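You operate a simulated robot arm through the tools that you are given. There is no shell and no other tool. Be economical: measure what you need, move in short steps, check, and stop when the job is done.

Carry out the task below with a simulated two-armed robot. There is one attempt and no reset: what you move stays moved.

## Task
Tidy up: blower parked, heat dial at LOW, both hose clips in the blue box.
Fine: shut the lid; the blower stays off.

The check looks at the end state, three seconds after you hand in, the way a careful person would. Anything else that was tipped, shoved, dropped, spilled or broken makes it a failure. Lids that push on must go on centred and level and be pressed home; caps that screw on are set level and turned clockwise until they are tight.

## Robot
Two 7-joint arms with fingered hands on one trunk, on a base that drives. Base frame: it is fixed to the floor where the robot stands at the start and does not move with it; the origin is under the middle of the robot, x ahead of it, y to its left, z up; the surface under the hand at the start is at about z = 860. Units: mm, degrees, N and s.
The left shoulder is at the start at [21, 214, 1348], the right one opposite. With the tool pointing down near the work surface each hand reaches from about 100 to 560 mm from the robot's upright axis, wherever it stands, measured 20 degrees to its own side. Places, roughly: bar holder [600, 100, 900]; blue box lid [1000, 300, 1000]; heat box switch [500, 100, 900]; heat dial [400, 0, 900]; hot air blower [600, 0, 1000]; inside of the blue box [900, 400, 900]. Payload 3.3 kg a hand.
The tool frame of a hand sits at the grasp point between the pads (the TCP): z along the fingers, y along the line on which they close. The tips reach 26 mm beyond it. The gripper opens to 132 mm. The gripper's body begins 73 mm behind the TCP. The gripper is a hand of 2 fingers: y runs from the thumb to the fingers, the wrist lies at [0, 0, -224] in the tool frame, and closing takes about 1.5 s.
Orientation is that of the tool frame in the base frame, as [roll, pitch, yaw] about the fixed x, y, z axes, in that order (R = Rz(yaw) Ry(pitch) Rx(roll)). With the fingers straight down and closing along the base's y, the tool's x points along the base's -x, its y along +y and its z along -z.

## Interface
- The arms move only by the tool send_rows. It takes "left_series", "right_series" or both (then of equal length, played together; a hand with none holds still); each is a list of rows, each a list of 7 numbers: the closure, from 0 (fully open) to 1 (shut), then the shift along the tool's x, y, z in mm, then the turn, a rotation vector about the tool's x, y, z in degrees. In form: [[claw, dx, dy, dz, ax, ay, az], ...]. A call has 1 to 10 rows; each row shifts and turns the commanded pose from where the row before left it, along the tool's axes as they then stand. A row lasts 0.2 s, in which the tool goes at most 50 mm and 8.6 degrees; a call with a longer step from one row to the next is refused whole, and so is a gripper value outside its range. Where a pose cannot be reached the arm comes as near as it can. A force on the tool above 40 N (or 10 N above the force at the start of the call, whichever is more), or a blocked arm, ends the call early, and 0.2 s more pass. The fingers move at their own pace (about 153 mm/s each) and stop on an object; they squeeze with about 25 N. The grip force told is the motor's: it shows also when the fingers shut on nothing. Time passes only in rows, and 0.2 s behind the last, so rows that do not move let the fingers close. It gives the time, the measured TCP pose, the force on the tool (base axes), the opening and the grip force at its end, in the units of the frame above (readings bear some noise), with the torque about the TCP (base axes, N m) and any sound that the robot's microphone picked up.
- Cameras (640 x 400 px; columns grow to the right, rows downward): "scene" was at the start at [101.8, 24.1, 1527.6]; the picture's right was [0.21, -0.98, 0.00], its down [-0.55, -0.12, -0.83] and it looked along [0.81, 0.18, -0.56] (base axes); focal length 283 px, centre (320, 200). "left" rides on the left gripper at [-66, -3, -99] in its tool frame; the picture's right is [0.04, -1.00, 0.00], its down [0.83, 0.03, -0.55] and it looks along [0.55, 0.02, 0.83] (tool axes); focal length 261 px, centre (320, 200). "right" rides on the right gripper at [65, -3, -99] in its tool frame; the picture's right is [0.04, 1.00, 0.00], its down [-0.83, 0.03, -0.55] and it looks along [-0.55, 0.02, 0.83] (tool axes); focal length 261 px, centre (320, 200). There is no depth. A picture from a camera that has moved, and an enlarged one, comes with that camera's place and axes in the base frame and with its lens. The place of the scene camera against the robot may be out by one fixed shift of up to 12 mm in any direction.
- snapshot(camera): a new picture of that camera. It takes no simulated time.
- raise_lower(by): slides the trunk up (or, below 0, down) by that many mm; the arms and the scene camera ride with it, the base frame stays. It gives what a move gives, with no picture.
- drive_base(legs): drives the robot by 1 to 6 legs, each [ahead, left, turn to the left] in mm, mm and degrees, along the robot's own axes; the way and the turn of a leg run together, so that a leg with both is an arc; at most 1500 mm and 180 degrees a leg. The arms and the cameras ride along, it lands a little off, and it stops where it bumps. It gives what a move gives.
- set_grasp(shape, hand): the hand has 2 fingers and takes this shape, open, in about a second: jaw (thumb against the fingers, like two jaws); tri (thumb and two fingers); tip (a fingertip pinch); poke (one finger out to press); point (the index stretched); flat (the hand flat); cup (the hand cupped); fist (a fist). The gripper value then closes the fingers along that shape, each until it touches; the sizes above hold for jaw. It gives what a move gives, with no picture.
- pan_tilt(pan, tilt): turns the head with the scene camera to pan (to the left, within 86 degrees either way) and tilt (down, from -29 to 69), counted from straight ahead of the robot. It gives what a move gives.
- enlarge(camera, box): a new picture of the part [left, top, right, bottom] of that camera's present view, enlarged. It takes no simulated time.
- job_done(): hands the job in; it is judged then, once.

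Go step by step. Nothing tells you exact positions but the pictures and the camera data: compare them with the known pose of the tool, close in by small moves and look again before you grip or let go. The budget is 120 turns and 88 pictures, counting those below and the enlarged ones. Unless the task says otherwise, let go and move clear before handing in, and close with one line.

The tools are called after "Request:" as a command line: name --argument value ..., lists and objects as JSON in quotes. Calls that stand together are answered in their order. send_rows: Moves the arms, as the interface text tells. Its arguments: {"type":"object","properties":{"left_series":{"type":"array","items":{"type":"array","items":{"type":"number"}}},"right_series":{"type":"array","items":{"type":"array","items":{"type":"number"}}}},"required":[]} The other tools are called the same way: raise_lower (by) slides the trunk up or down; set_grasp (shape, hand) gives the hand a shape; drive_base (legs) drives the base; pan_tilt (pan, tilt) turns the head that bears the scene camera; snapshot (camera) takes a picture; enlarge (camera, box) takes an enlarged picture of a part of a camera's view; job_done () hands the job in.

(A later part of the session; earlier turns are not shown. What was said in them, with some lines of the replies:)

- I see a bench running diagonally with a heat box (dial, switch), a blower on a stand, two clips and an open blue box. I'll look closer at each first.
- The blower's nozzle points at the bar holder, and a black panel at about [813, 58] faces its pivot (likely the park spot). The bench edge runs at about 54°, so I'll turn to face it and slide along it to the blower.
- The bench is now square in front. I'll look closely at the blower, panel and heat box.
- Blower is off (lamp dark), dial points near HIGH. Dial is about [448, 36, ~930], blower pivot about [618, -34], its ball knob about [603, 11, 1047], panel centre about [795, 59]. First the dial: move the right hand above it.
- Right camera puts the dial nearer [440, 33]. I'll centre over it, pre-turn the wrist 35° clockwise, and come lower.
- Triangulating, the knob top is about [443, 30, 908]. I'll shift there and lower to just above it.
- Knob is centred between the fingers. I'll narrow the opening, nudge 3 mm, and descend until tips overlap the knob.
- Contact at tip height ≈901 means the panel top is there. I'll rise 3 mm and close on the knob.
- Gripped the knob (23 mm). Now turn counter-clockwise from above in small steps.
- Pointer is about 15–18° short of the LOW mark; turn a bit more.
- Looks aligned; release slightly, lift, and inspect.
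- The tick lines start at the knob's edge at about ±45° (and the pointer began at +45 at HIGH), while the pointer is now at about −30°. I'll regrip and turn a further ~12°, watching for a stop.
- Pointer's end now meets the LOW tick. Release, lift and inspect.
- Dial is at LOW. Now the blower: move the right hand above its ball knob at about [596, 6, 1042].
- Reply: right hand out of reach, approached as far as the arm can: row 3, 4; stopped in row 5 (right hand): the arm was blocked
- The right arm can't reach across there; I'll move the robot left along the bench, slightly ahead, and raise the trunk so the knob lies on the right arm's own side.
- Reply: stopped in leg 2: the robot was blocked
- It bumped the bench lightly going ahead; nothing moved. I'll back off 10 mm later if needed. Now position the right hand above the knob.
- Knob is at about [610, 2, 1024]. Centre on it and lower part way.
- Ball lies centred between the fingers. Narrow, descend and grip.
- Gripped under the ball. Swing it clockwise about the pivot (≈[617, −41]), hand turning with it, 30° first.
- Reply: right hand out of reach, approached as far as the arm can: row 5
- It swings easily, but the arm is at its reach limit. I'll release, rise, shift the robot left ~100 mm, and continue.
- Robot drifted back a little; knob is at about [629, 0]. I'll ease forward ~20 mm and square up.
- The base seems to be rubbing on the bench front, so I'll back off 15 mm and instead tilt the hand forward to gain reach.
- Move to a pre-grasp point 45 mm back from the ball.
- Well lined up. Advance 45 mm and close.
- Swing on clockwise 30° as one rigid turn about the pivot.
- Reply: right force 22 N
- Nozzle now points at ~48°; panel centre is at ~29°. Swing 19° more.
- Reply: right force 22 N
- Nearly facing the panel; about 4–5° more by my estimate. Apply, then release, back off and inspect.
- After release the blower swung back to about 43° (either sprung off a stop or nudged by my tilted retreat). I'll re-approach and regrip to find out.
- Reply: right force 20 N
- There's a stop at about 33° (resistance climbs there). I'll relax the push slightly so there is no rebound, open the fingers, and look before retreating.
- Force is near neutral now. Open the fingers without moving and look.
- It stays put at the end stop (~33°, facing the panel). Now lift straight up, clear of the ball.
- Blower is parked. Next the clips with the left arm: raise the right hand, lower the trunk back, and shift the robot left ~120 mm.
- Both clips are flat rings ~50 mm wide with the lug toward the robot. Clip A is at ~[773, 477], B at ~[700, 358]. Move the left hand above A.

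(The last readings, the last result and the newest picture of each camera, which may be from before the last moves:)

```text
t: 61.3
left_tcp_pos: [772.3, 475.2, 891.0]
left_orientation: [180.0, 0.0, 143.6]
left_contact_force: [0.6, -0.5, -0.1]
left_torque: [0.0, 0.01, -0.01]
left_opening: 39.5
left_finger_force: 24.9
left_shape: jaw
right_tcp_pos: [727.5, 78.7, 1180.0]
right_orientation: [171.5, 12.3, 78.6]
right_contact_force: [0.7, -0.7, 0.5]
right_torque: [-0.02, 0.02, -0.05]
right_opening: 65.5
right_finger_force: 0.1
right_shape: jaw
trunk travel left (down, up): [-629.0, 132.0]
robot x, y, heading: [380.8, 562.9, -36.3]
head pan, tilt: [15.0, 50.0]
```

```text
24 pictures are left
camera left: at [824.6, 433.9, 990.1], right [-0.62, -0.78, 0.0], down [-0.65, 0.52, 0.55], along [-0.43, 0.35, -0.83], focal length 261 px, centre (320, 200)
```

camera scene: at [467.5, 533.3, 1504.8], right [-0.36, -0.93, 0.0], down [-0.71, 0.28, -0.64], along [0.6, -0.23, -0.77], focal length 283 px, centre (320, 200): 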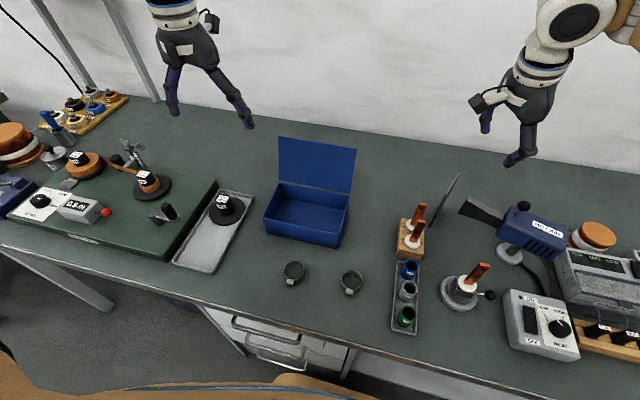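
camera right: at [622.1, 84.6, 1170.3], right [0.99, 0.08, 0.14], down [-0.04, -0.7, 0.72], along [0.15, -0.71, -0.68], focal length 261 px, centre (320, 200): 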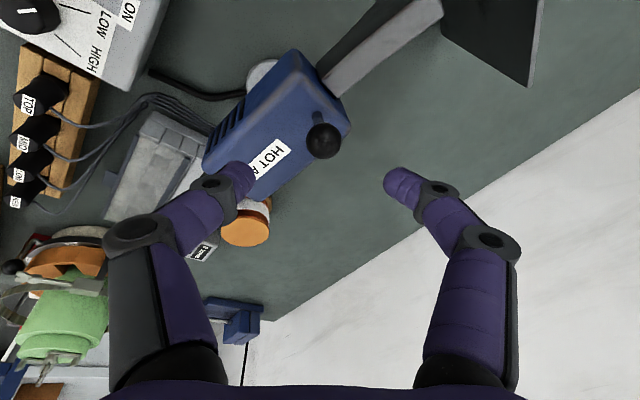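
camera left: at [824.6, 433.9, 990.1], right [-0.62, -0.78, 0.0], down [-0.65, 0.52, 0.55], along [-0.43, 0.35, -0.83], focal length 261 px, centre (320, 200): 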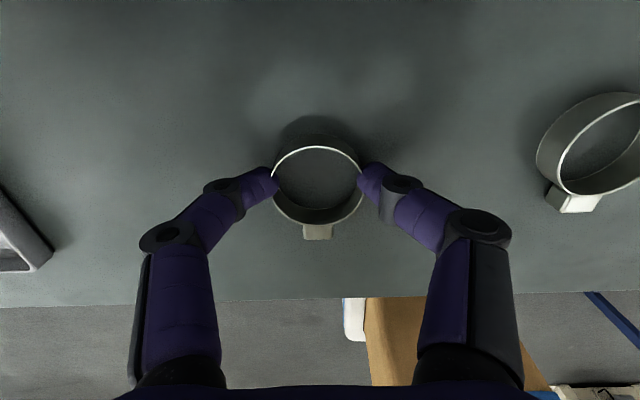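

Clip A gripped. Lift and carry over to the box (left half), staying above the rim.

Request:
send_rows --left_series '[[0.9, 0, 0, -30, 0, 0, 0], [0.9, 0, 0, -42, 0, 0, 0], [0.9, 0, 0, -42, 0, 0, 0], [0.9, 0, 0, -40, 0, 0, 0], [0.9, -37, 14, 0, 0, 0, 0], [0.9, -37, 14, 0, 0, 0, 0], [0.9, -37, 14, 0, 0, 0, 0], [0.9, -36, 14, 0, 0, 0, 0], [0.9, 0, 0, 0, 0, 0, 0]]'

Request:
snapshot --camera "left"

Request:
snapshot --camera "scene"

```text
t: 63.3
left_tcp_pos: [928.3, 433.6, 1046.5]
left_orientation: [180.0, 0.0, 143.6]
left_contact_force: [0.3, -0.6, -0.8]
left_torque: [-0.06, 0.02, 0.0]
left_opening: 39.5
left_finger_force: 25.3
left_shape: jaw
right_tcp_pos: [728.9, 80.0, 1182.1]
right_orientation: [171.5, 12.4, 78.6]
right_contact_force: [-0.5, -0.5, 0.1]
right_torque: [-0.01, 0.03, 0.0]
right_opening: 65.4
right_finger_force: 0.1
right_shape: jaw
trunk travel left (down, up): [-629.0, 132.0]
robot x, y, heading: [386.2, 559.4, -36.3]
head pan, tilt: [15.0, 50.0]
```

```text
23 pictures are left
camera left: at [978.5, 392.4, 1145.8], right [-0.63, -0.78, 0.0], down [-0.65, 0.52, 0.55], along [-0.43, 0.35, -0.83], focal length 261 px, centre (320, 200)
```

left: 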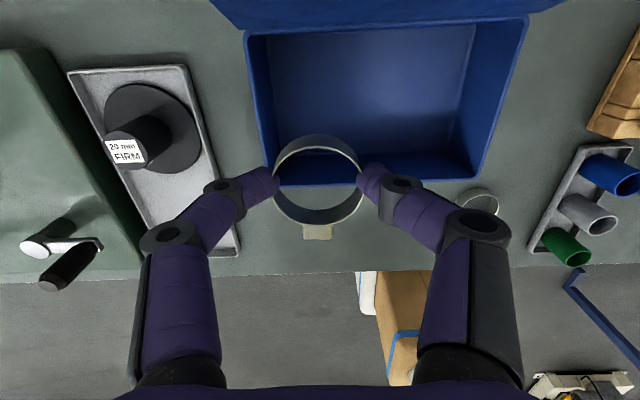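

```text
22 pictures are left
camera scene: at [467.6, 534.3, 1504.9], right [-0.36, -0.93, 0.0], down [-0.71, 0.28, -0.64], along [0.6, -0.23, -0.77], focal length 283 px, centre (320, 200)
```

scene: 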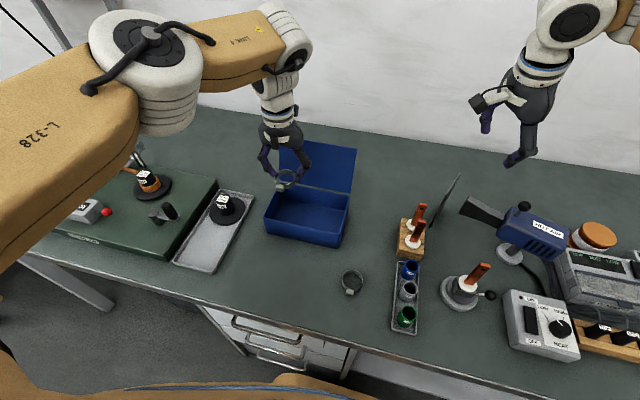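

Box rim corners come out at z≈945 with centre [903, 396]; I'm over its left half. I'll tilt the hand 16° so its camera clears the lid, then lower the clip inside.

Request:
send_rows --left_series '[[0.9, 0, -5, 0, 0, -8, 0], [0.9, 0, -5, 0, 0, -8, 0], [0.9, 8.8, 0, 30.8, 0, 0, 0], [0.9, 8.8, 0, 30.8, 0, 0, 0], [0.9, 8.8, 0, 30.8, 0, 0, 0], [0.9, 0, 0, 0, 0, 0, 0]]'

Request:
snapshot --camera "left"

Request:
enlarge --camera "scene" --box '[230, 100, 390, 260]'

```text
t: 64.7
left_tcp_pos: [918.6, 423.7, 948.2]
left_orientation: [180.0, 16.0, 143.8]
left_contact_force: [0.6, 0.1, -0.8]
left_torque: [0.01, -0.01, 0.0]
left_opening: 38.7
left_finger_force: 24.9
left_shape: jaw
right_tcp_pos: [727.3, 80.0, 1181.3]
right_orientation: [171.5, 12.3, 78.5]
right_contact_force: [0.5, -0.6, 0.3]
right_torque: [0.02, -0.01, 0.01]
right_opening: 65.4
right_finger_force: 0.1
right_shape: jaw
trunk travel left (down, up): [-629.0, 132.0]
robot x, y, heading: [381.4, 563.4, -36.4]
head pan, tilt: [15.0, 50.0]
```

```text
21 pictures are left
camera left: at [946.2, 400.9, 1061.9], right [-0.62, -0.78, -0.01], down [-0.75, 0.59, 0.3], along [-0.23, 0.2, -0.95], focal length 261 px, centre (320, 200)
```

left: 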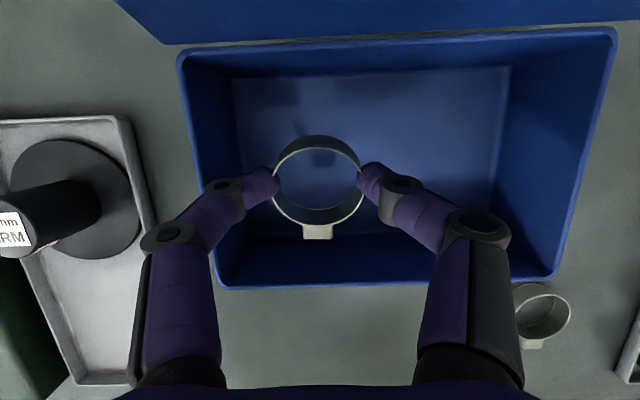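

```text
2.50 times, centred on (310, 180) of scene
camera zoom: at [467.2, 533.6, 1504.9], right [-0.36, -0.93, 0.0], down [-0.71, 0.28, -0.64], along [0.6, -0.23, -0.77], focal length 707 px, centre (345, 250)
```

zoom: 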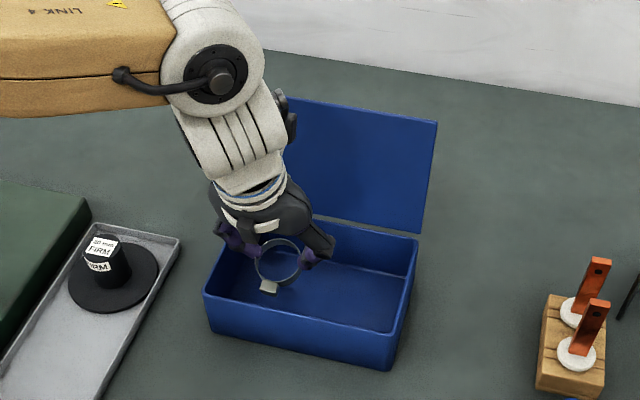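

Clear all round. Lower 30 mm more and release gently.

Request:
send_rows --left_series '[[0.9, 3, 0, 14, 0, 0, 0], [0.9, 3, 0, 14, 0, 0, 0], [0.9, 0, 0, 0, 0, 0, 0], [0.62, 0, 0, 0, 0, 0, 0], [0.6, 0, 0, 0, 0, 0, 0], [0.6, 0, 0, 0, 0, 0, 0], [0.6, -7, 0, -24, 0, 0, 0], [0.6, -11, 0, -38, 0, 0, 0], [0.6, -11, 0, -38, 0, 0, 0]]'

Request:
snapshot --camera "left"

```text
t: 66.7
left_tcp_pos: [921.1, 422.7, 1024.5]
left_orientation: [179.9, 16.0, 143.7]
left_contact_force: [0.0, 0.2, -0.6]
left_torque: [-0.01, 0.03, 0.0]
left_opening: 52.5
left_finger_force: 0.0
left_shape: jaw
right_tcp_pos: [726.7, 78.9, 1182.9]
right_orientation: [171.4, 12.3, 78.5]
right_contact_force: [-0.7, 0.0, 0.9]
right_torque: [0.0, 0.0, -0.03]
right_opening: 65.4
right_finger_force: 0.1
right_shape: jaw
trunk travel left (down, up): [-629.0, 132.0]
robot x, y, heading: [384.0, 563.5, -36.3]
head pan, tilt: [15.0, 50.0]
```

```text
19 pictures are left
camera left: at [947.7, 399.7, 1137.4], right [-0.62, -0.78, -0.01], down [-0.75, 0.59, 0.3], along [-0.23, 0.2, -0.95], focal length 261 px, centre (320, 200)
```

left: 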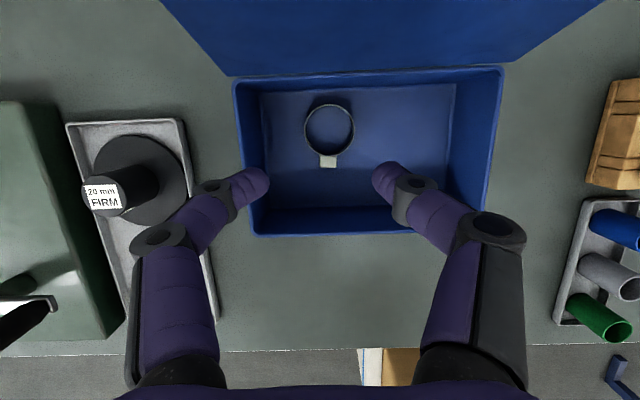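

Clip A is in the box. Now go above clip B at ~[703, 358].

Request:
send_rows --left_series '[[0.45, 0, 0, 0, 0, 8, 0], [0.45, 0, 0, 0, 0, 8, 0], [0.45, 23, -30.3, 0, 0, 0, 0], [0.45, 23, -30.3, 0, 0, 0, 0], [0.45, 23, -30.3, 0, 0, 0, 0], [0.45, 23, -30.3, 0, 0, 0, 0], [0.45, 23, -30.3, 0, 0, 0, 0], [0.45, 22, -30, 0, 0, 0, 0], [0.45, 0, 0, 30, 0, 0, 0], [0.45, 0, 0, 30, 0, 0, 0]]'

Request:
snapshot --camera "left"

```text
t: 68.9
left_tcp_pos: [705.0, 357.8, 966.2]
left_orientation: [180.0, 0.0, 143.8]
left_contact_force: [0.6, -0.6, 0.8]
left_torque: [0.02, 0.0, 0.0]
left_opening: 72.2
left_finger_force: 0.1
left_shape: jaw
right_tcp_pos: [726.1, 78.3, 1180.5]
right_orientation: [171.5, 12.3, 78.5]
right_contact_force: [-0.5, 0.2, 0.1]
right_torque: [-0.02, -0.02, -0.01]
right_opening: 65.6
right_finger_force: 0.1
right_shape: jaw
trunk travel left (down, up): [-629.0, 132.0]
robot x, y, heading: [381.7, 560.8, -36.2]
head pan, tilt: [15.0, 50.0]
```

```text
18 pictures are left
camera left: at [756.0, 316.8, 1064.0], right [-0.62, -0.78, 0.0], down [-0.65, 0.52, 0.55], along [-0.43, 0.35, -0.83], focal length 261 px, centre (320, 200)
```

left: 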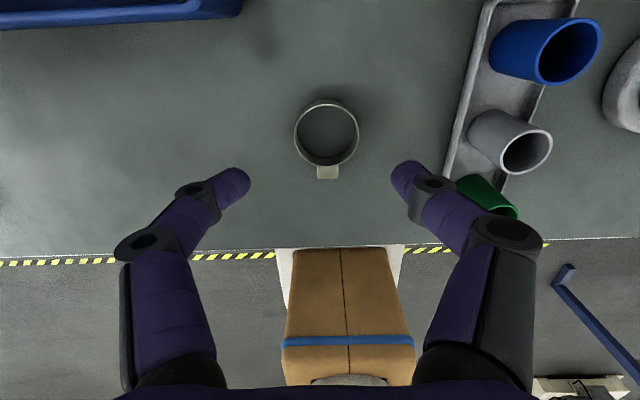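

Request:
send_rows --left_series '[[0.5, 0.4, -4.5, 30, 0, 0, 0], [0.5, 0, 0, 30, 0, 0, 0], [0.5, 0, 0, 9, 0, 0, 0], [0.5, 0, 0, 6, 0, 0, 0], [0.7, 0, 0, 0, 0, 0, 0], [0.9, 0, 0, 0, 0, 0, 0], [0.9, 0, 0, 0, 0, 0, 0]]'

Request:
snapshot --camera "left"

```text
t: 70.5
left_tcp_pos: [701.2, 355.3, 889.9]
left_orientation: [-180.0, 0.0, 143.8]
left_contact_force: [-0.2, 0.6, -0.5]
left_torque: [0.01, 0.02, 0.04]
left_opening: 40.2
left_finger_force: 25.1
left_shape: jaw
right_tcp_pos: [727.5, 79.0, 1181.0]
right_orientation: [171.5, 12.2, 78.5]
right_contact_force: [0.3, 0.1, 0.4]
right_torque: [0.0, 0.04, 0.04]
right_opening: 65.2
right_finger_force: 0.1
right_shape: jaw
trunk travel left (down, up): [-629.0, 132.0]
robot x, y, heading: [381.6, 562.5, -36.4]
head pan, tilt: [15.0, 50.0]
```

```text
17 pictures are left
camera left: at [751.7, 314.4, 987.9], right [-0.62, -0.78, 0.0], down [-0.65, 0.52, 0.55], along [-0.43, 0.35, -0.83], focal length 261 px, centre (320, 200)
```

left: 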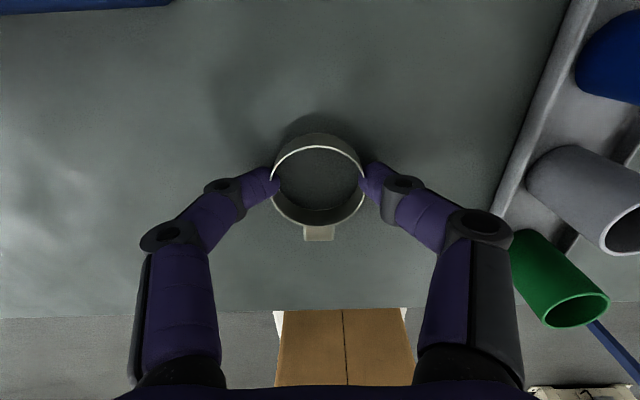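

Gripped clip B. Lift, carry over the right half of the box, tilt, and check.

Request:
send_rows --left_series '[[0.9, 0, 0, -35, 0, 0, 0], [0.9, 0, 0, -42, 0, 0, 0], [0.9, 0, 0, -42, 0, 0, 0], [0.9, 0, 0, -40, 0, 0, 0], [0.9, -33.3, 28.2, 0, 0, 0, 0], [0.9, -33.3, 28.2, 0, 0, 0, 0], [0.9, -33.3, 28.2, 0, 0, 0, 0], [0.9, -33.3, 28.2, 0, 0, 0, 0], [0.9, 0, 0, 0, 0, -8, 0], [0.9, 0, 0, 0, 0, -8, 0]]'

Request:
send_rows --left_series '[[0.9, 8.8, 0, 30.8, 0, 0, 0], [0.9, 8.8, 0, 30.8, 0, 0, 0], [0.9, 8.8, 0, 30.8, 0, 0, 0], [0.9, 0, 0, 0, 0, 0, 0]]'

Request:
snapshot --camera "left"

```text
t: 72.7
left_tcp_pos: [875.7, 366.6, 1050.8]
left_orientation: [-180.0, 16.1, 143.8]
left_contact_force: [1.1, 0.5, -0.5]
left_torque: [-0.01, -0.02, 0.02]
left_opening: 39.5
left_finger_force: 25.2
left_shape: jaw
right_tcp_pos: [727.4, 77.9, 1182.0]
right_orientation: [171.5, 12.2, 78.5]
right_contact_force: [-0.4, 0.0, 0.4]
right_torque: [-0.02, -0.01, 0.01]
right_opening: 65.3
right_finger_force: 0.0
right_shape: jaw
trunk travel left (down, up): [-629.0, 132.0]
robot x, y, heading: [379.4, 561.8, -36.4]
head pan, tilt: [15.0, 50.0]
```

```text
t: 73.7
left_tcp_pos: [876.2, 367.2, 953.4]
left_orientation: [180.0, 16.0, 143.8]
left_contact_force: [0.6, 0.1, -0.8]
left_torque: [-0.02, -0.01, 0.0]
left_opening: 39.0
left_finger_force: 24.4
left_shape: jaw
right_tcp_pos: [727.2, 77.9, 1181.8]
right_orientation: [171.5, 12.3, 78.6]
right_contact_force: [-0.4, 0.5, 0.4]
right_torque: [-0.04, 0.03, 0.02]
right_opening: 65.6
right_finger_force: 0.2
right_shape: jaw
trunk travel left (down, up): [-629.0, 132.0]
robot x, y, heading: [382.1, 564.5, -36.3]
head pan, tilt: [15.0, 50.0]
```

```text
16 pictures are left
camera left: at [903.1, 343.7, 1066.6], right [-0.62, -0.78, -0.01], down [-0.75, 0.59, 0.3], along [-0.23, 0.2, -0.95], focal length 261 px, centre (320, 200)
```

left: 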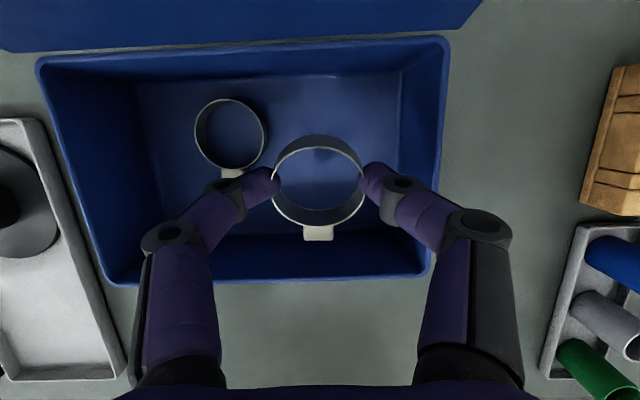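

Clip B is inside over free floor. Lower and release.

Request:
send_rows --left_series '[[0.9, 4, -4, 15, 0, 0, 0], [0.9, 4, 0, 15, 0, 0, 0], [0.9, 0, 0, 0, 0, 0, 0], [0.65, 0, 0, 0, 0, 0, 0], [0.63, 0, 0, 0, 0, 0, 0], [0.63, 0, 0, 0, 0, 0, 0], [0.63, -7, 0, -24, 0, 0, 0], [0.63, -11, 0, -38, 0, 0, 0], [0.63, -11, 0, -38, 0, 0, 0], [0.63, -5, 0, -20, 0, 0, 0]]'

Request:
snapshot --camera "left"

```text
t: 75.9
left_tcp_pos: [874.3, 364.3, 1046.8]
left_orientation: [180.0, 16.0, 143.6]
left_contact_force: [-0.4, -0.2, 0.1]
left_torque: [0.02, 0.03, 0.0]
left_opening: 48.4
left_finger_force: 0.2
left_shape: jaw
right_tcp_pos: [726.6, 78.7, 1181.1]
right_orientation: [171.5, 12.3, 78.5]
right_contact_force: [-1.0, -0.3, -0.3]
right_torque: [-0.02, -0.02, 0.0]
right_opening: 65.5
right_finger_force: 0.1
right_shape: jaw
trunk travel left (down, up): [-629.0, 132.0]
robot x, y, heading: [380.2, 565.9, -36.2]
head pan, tilt: [15.0, 50.0]
```

```text
15 pictures are left
camera left: at [901.3, 340.3, 1160.3], right [-0.62, -0.78, -0.01], down [-0.75, 0.59, 0.3], along [-0.23, 0.2, -0.95], focal length 261 px, centre (320, 200)
```

left: 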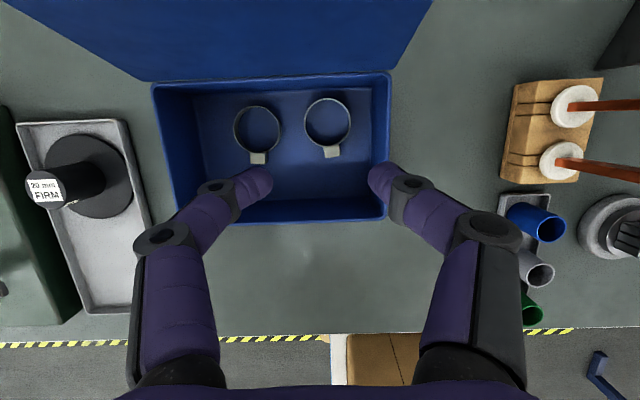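

Both clips are in the box. Now the lid: raise, close the fingers, tilt ~30° and move behind and above the lid's top edge (~[971, 346, 1075]).

Request:
send_rows --left_series '[[0.8, -9.5, 0, -33, 0, 0, 0], [0.8, -9.5, 0, -33, 0, 0, 0], [0.8, -9.5, 0, -33, 0, 0, 0], [0.8, 0, 0, 0, 0, -7, 0], [0.8, 0, 0, 0, 0, -7, 0], [0.8, -33.2, 14.3, 19.2, 0, 0, 0], [0.8, -33.2, 14.3, 19.2, 0, 0, 0], [0.8, -33.2, 14.3, 19.2, 0, 0, 0], [0.8, 0, 0, 0, 0, 0, 0]]'

Request:
enlarge --camera "scene" --box '[210, 70, 410, 260]'

Request:
snapshot --camera "left"

```text
t: 77.9
left_tcp_pos: [991.0, 331.2, 1147.9]
left_orientation: [-180.0, 30.0, 143.5]
left_contact_force: [0.0, 0.4, 0.3]
left_torque: [-0.03, -0.01, 0.0]
left_opening: 26.8
left_finger_force: 0.0
left_shape: jaw
right_tcp_pos: [728.2, 79.1, 1181.4]
right_orientation: [171.5, 12.4, 78.5]
right_contact_force: [-0.3, 0.4, -0.6]
right_torque: [0.01, -0.03, 0.0]
right_opening: 65.5
right_finger_force: 0.0
right_shape: jaw
trunk travel left (down, up): [-629.0, 132.0]
robot x, y, heading: [380.8, 564.4, -36.3]
head pan, tilt: [15.0, 50.0]
```

```text
2.11 times, centred on (310, 165) of scene
camera zoom: at [467.1, 534.0, 1504.9], right [-0.36, -0.93, 0.0], down [-0.71, 0.28, -0.64], along [0.6, -0.23, -0.77], focal length 596 px, centre (341, 274)
```

zoom: 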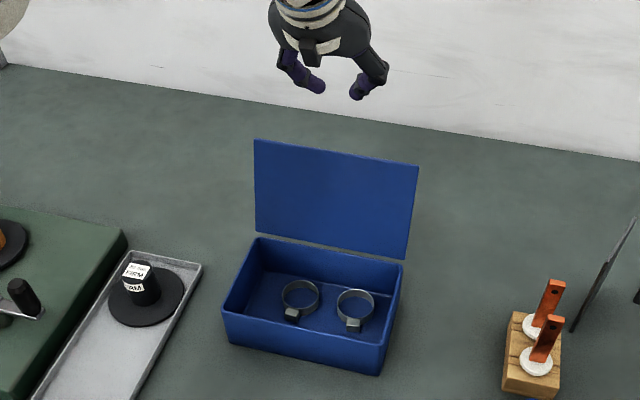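

```text
13 pictures are left
camera left: at [994.6, 324.0, 1265.5], right [-0.62, -0.78, -0.02], down [-0.78, 0.62, 0.06], along [-0.04, 0.06, -1.0], focal length 261 px, centre (320, 200)
```

left: 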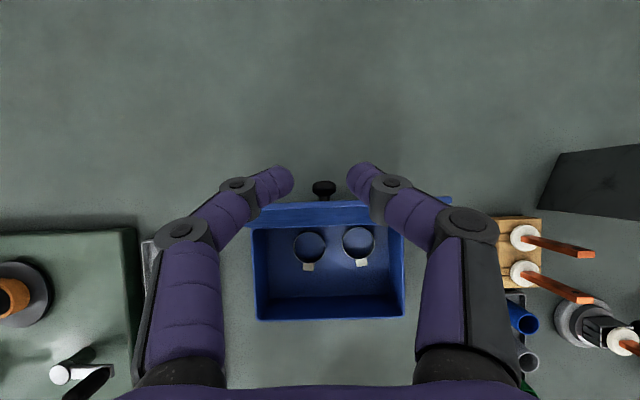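

The lid's top edge is at depth ≈100 from box centre, with a knob on its back face. I'll go 20 mm further behind, then lower the tips just below the top edge.

Request:
send_rows --left_series '[[0.8, -19, 0, 11, 0, 0, 0], [0.8, 12, 0, 20.8, 0, 0, 0], [0.8, 12, 0, 20.8, 0, 0, 0], [0.8, 12, 0, 20.8, 0, 0, 0], [0.8, 0, 0, 0, 0, 0, 0]]'

Request:
enlarge --camera "scene" --box '[210, 70, 410, 260]'

Request:
snapshot --camera "left"

```text
t: 79.1
left_tcp_pos: [1008.6, 315.7, 1076.5]
left_orientation: [179.9, 30.0, 143.6]
left_contact_force: [0.6, 0.6, -0.5]
left_torque: [0.01, -0.01, 0.02]
left_opening: 26.7
left_finger_force: 0.1
left_shape: jaw
right_tcp_pos: [727.8, 78.8, 1180.7]
right_orientation: [171.5, 12.3, 78.5]
right_contact_force: [0.4, -0.2, 0.2]
right_torque: [0.02, 0.01, -0.03]
right_opening: 65.6
right_finger_force: 0.0
right_shape: jaw
trunk travel left (down, up): [-629.0, 132.0]
robot x, y, heading: [382.6, 563.6, -36.7]
head pan, tilt: [15.0, 50.0]
```

```text
2.11 times, centred on (310, 165) of scene
camera zoom: at [467.3, 533.2, 1504.9], right [-0.36, -0.93, 0.0], down [-0.71, 0.28, -0.64], along [0.6, -0.23, -0.77], focal length 596 px, centre (341, 274)
```

zoom: 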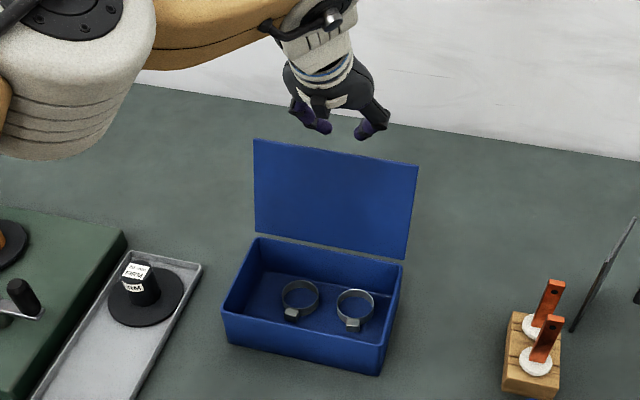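

```text
11 pictures are left
camera left: at [1013.0, 309.2, 1194.4], right [-0.62, -0.78, -0.02], down [-0.78, 0.62, 0.06], along [-0.04, 0.06, -1.0], focal length 261 px, centre (320, 200)
```

left: 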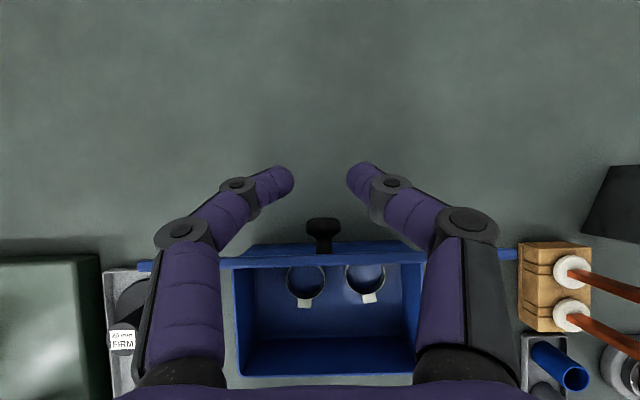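

Tips are just below the edge level; lower 20 mm more and pull toward the robot to bring the lid past vertical.

Request:
send_rows --left_series '[[0.8, 10, 0, 17.3, 0, 0, 0], [0.8, 11.3, 0, -6.5, 0, 0, 0], [0.8, 11.3, 0, -6.5, 0, 0, 0], [0.8, 11.3, 0, -6.5, 0, 0, 0], [0.8, 11.3, 0, -6.5, 0, 0, 0], [0.8, 0, 0, 0, 0, 0, 0]]'

Request:
send_rows --left_series '[[0.8, 11.3, 0, -6.5, 0, 0, 0], [0.8, 11.3, 0, -6.5, 0, 0, 0], [0.8, 11.3, 0, -6.5, 0, 0, 0], [0.8, 0, 0, 0, 0, 0, 0]]'

Request:
enlarge --camera "scene" --box '[210, 70, 410, 260]'

```text
t: 80.5
left_tcp_pos: [967.7, 347.4, 1057.6]
left_orientation: [180.0, 30.0, 143.7]
left_contact_force: [-0.7, 0.4, 0.4]
left_torque: [0.02, 0.03, 0.0]
left_opening: 26.4
left_finger_force: 0.1
left_shape: jaw
right_tcp_pos: [727.4, 77.6, 1181.0]
right_orientation: [171.5, 12.3, 78.4]
right_contact_force: [-0.9, 0.1, -0.4]
right_torque: [-0.02, 0.0, -0.03]
right_opening: 65.6
right_finger_force: 0.0
right_shape: jaw
trunk travel left (down, up): [-629.0, 132.0]
robot x, y, heading: [382.9, 560.6, -36.2]
head pan, tilt: [15.0, 50.0]
```

```text
t: 81.5
left_tcp_pos: [935.0, 369.9, 1057.7]
left_orientation: [180.0, 30.0, 143.8]
left_contact_force: [0.1, -0.1, 0.0]
left_torque: [0.03, -0.01, -0.01]
left_opening: 26.7
left_finger_force: 0.1
left_shape: jaw
right_tcp_pos: [727.7, 78.5, 1182.0]
right_orientation: [171.6, 12.4, 78.5]
right_contact_force: [1.5, -0.3, 0.2]
right_torque: [-0.03, -0.02, 0.01]
right_opening: 65.3
right_finger_force: 0.1
right_shape: jaw
trunk travel left (down, up): [-629.0, 132.0]
robot x, y, heading: [382.3, 561.5, -36.2]
head pan, tilt: [15.0, 50.0]
```

```text
2.11 times, centred on (310, 165) of scene
camera zoom: at [467.5, 533.1, 1504.8], right [-0.36, -0.93, 0.0], down [-0.71, 0.28, -0.64], along [0.6, -0.23, -0.77], focal length 596 px, centre (341, 274)
```

zoom: 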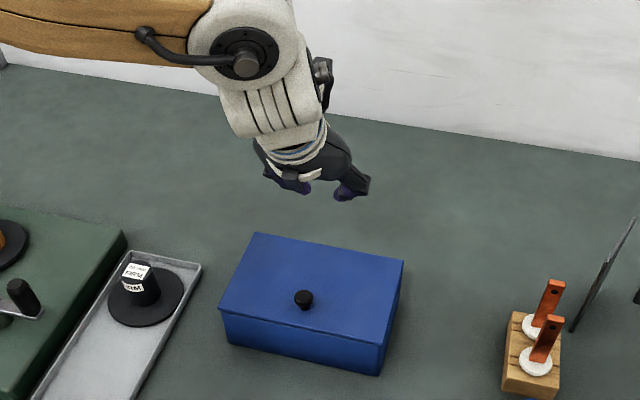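

The lid swung shut. I'll raise the hand clear and verify everything.

Request:
send_rows --left_series '[[0.8, -20, 0, -34.6, 0, 0, 0], [0.8, -20, 0, -34.6, 0, 0, 0], [0.8, 0, 25, -25, 0, 0, 0], [0.8, 0, 25, -25, 0, 0, 0]]'

Request:
enlarge --camera "scene" --box '[250, 160, 370, 260]'

Request:
snapshot --camera "scene"

```text
t: 82.5
left_tcp_pos: [943.4, 424.3, 1180.1]
left_orientation: [180.0, 30.1, 143.7]
left_contact_force: [0.1, 1.1, 0.0]
left_torque: [0.04, -0.01, -0.01]
left_opening: 26.6
left_finger_force: 0.0
left_shape: jaw
right_tcp_pos: [726.9, 79.2, 1182.0]
right_orientation: [171.4, 12.5, 78.6]
right_contact_force: [0.4, 0.4, -1.1]
right_torque: [0.01, -0.03, 0.01]
right_opening: 65.6
right_finger_force: 0.1
right_shape: jaw
trunk travel left (down, up): [-629.0, 132.0]
robot x, y, heading: [378.1, 567.0, -36.5]
head pan, tilt: [15.0, 50.0]
```

```text
4.00 times, centred on (310, 210) of scene
camera zoom: at [467.2, 533.8, 1504.9], right [-0.36, -0.93, 0.0], down [-0.71, 0.28, -0.64], along [0.6, -0.23, -0.77], focal length 1132 px, centre (360, 160)
```

zoom: 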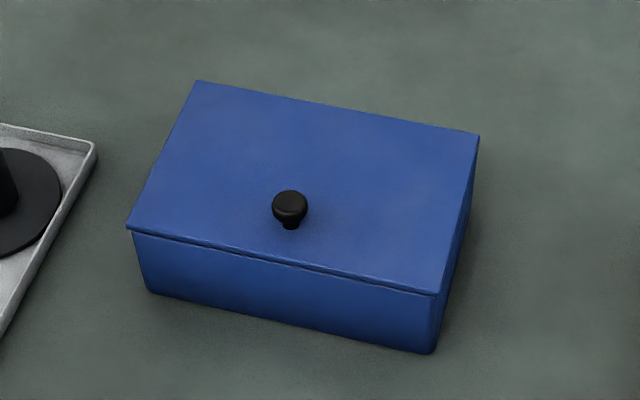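

```text
8 pictures are left
camera scene: at [467.2, 533.8, 1504.9], right [-0.36, -0.93, 0.0], down [-0.71, 0.28, -0.64], along [0.6, -0.23, -0.77], focal length 283 px, centre (320, 200)
```

scene: 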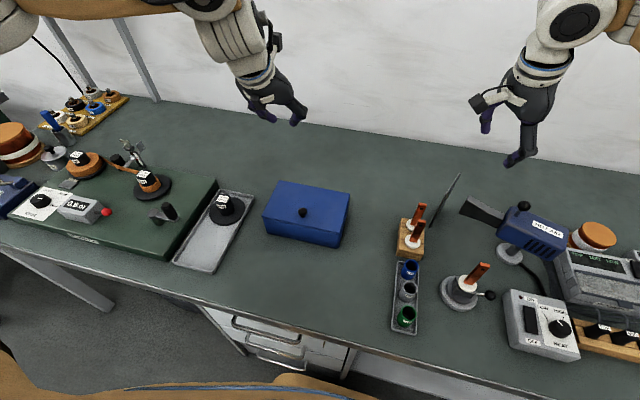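

The lid is flush. A final check of the blower and the heat box.

Request:
enlarge --camera "scene" --box '[380, 150, 610, 370]'

```text
1.82 times, centred on (495, 260) of scene
camera zoom: at [467.2, 533.8, 1504.9], right [-0.36, -0.93, 0.0], down [-0.71, 0.28, -0.64], along [0.6, -0.23, -0.77], focal length 514 px, centre (2, 91)
```

zoom: 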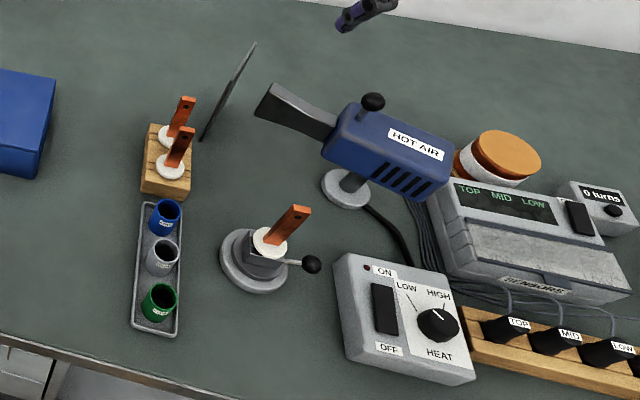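

Blower is off and facing its panel, the dial is at LOW, both clips are in the shut box, and nothing else has moved. Handing in.

Request:
job_done

```text
The job is handed in.
```

The blower is off and parked at its end stop facing the black panel, the heat dial is at LOW, and both hose clips are in the blue box with the lid shut. I took the panel as the parking spot because nothing on the bench is labelled as one.
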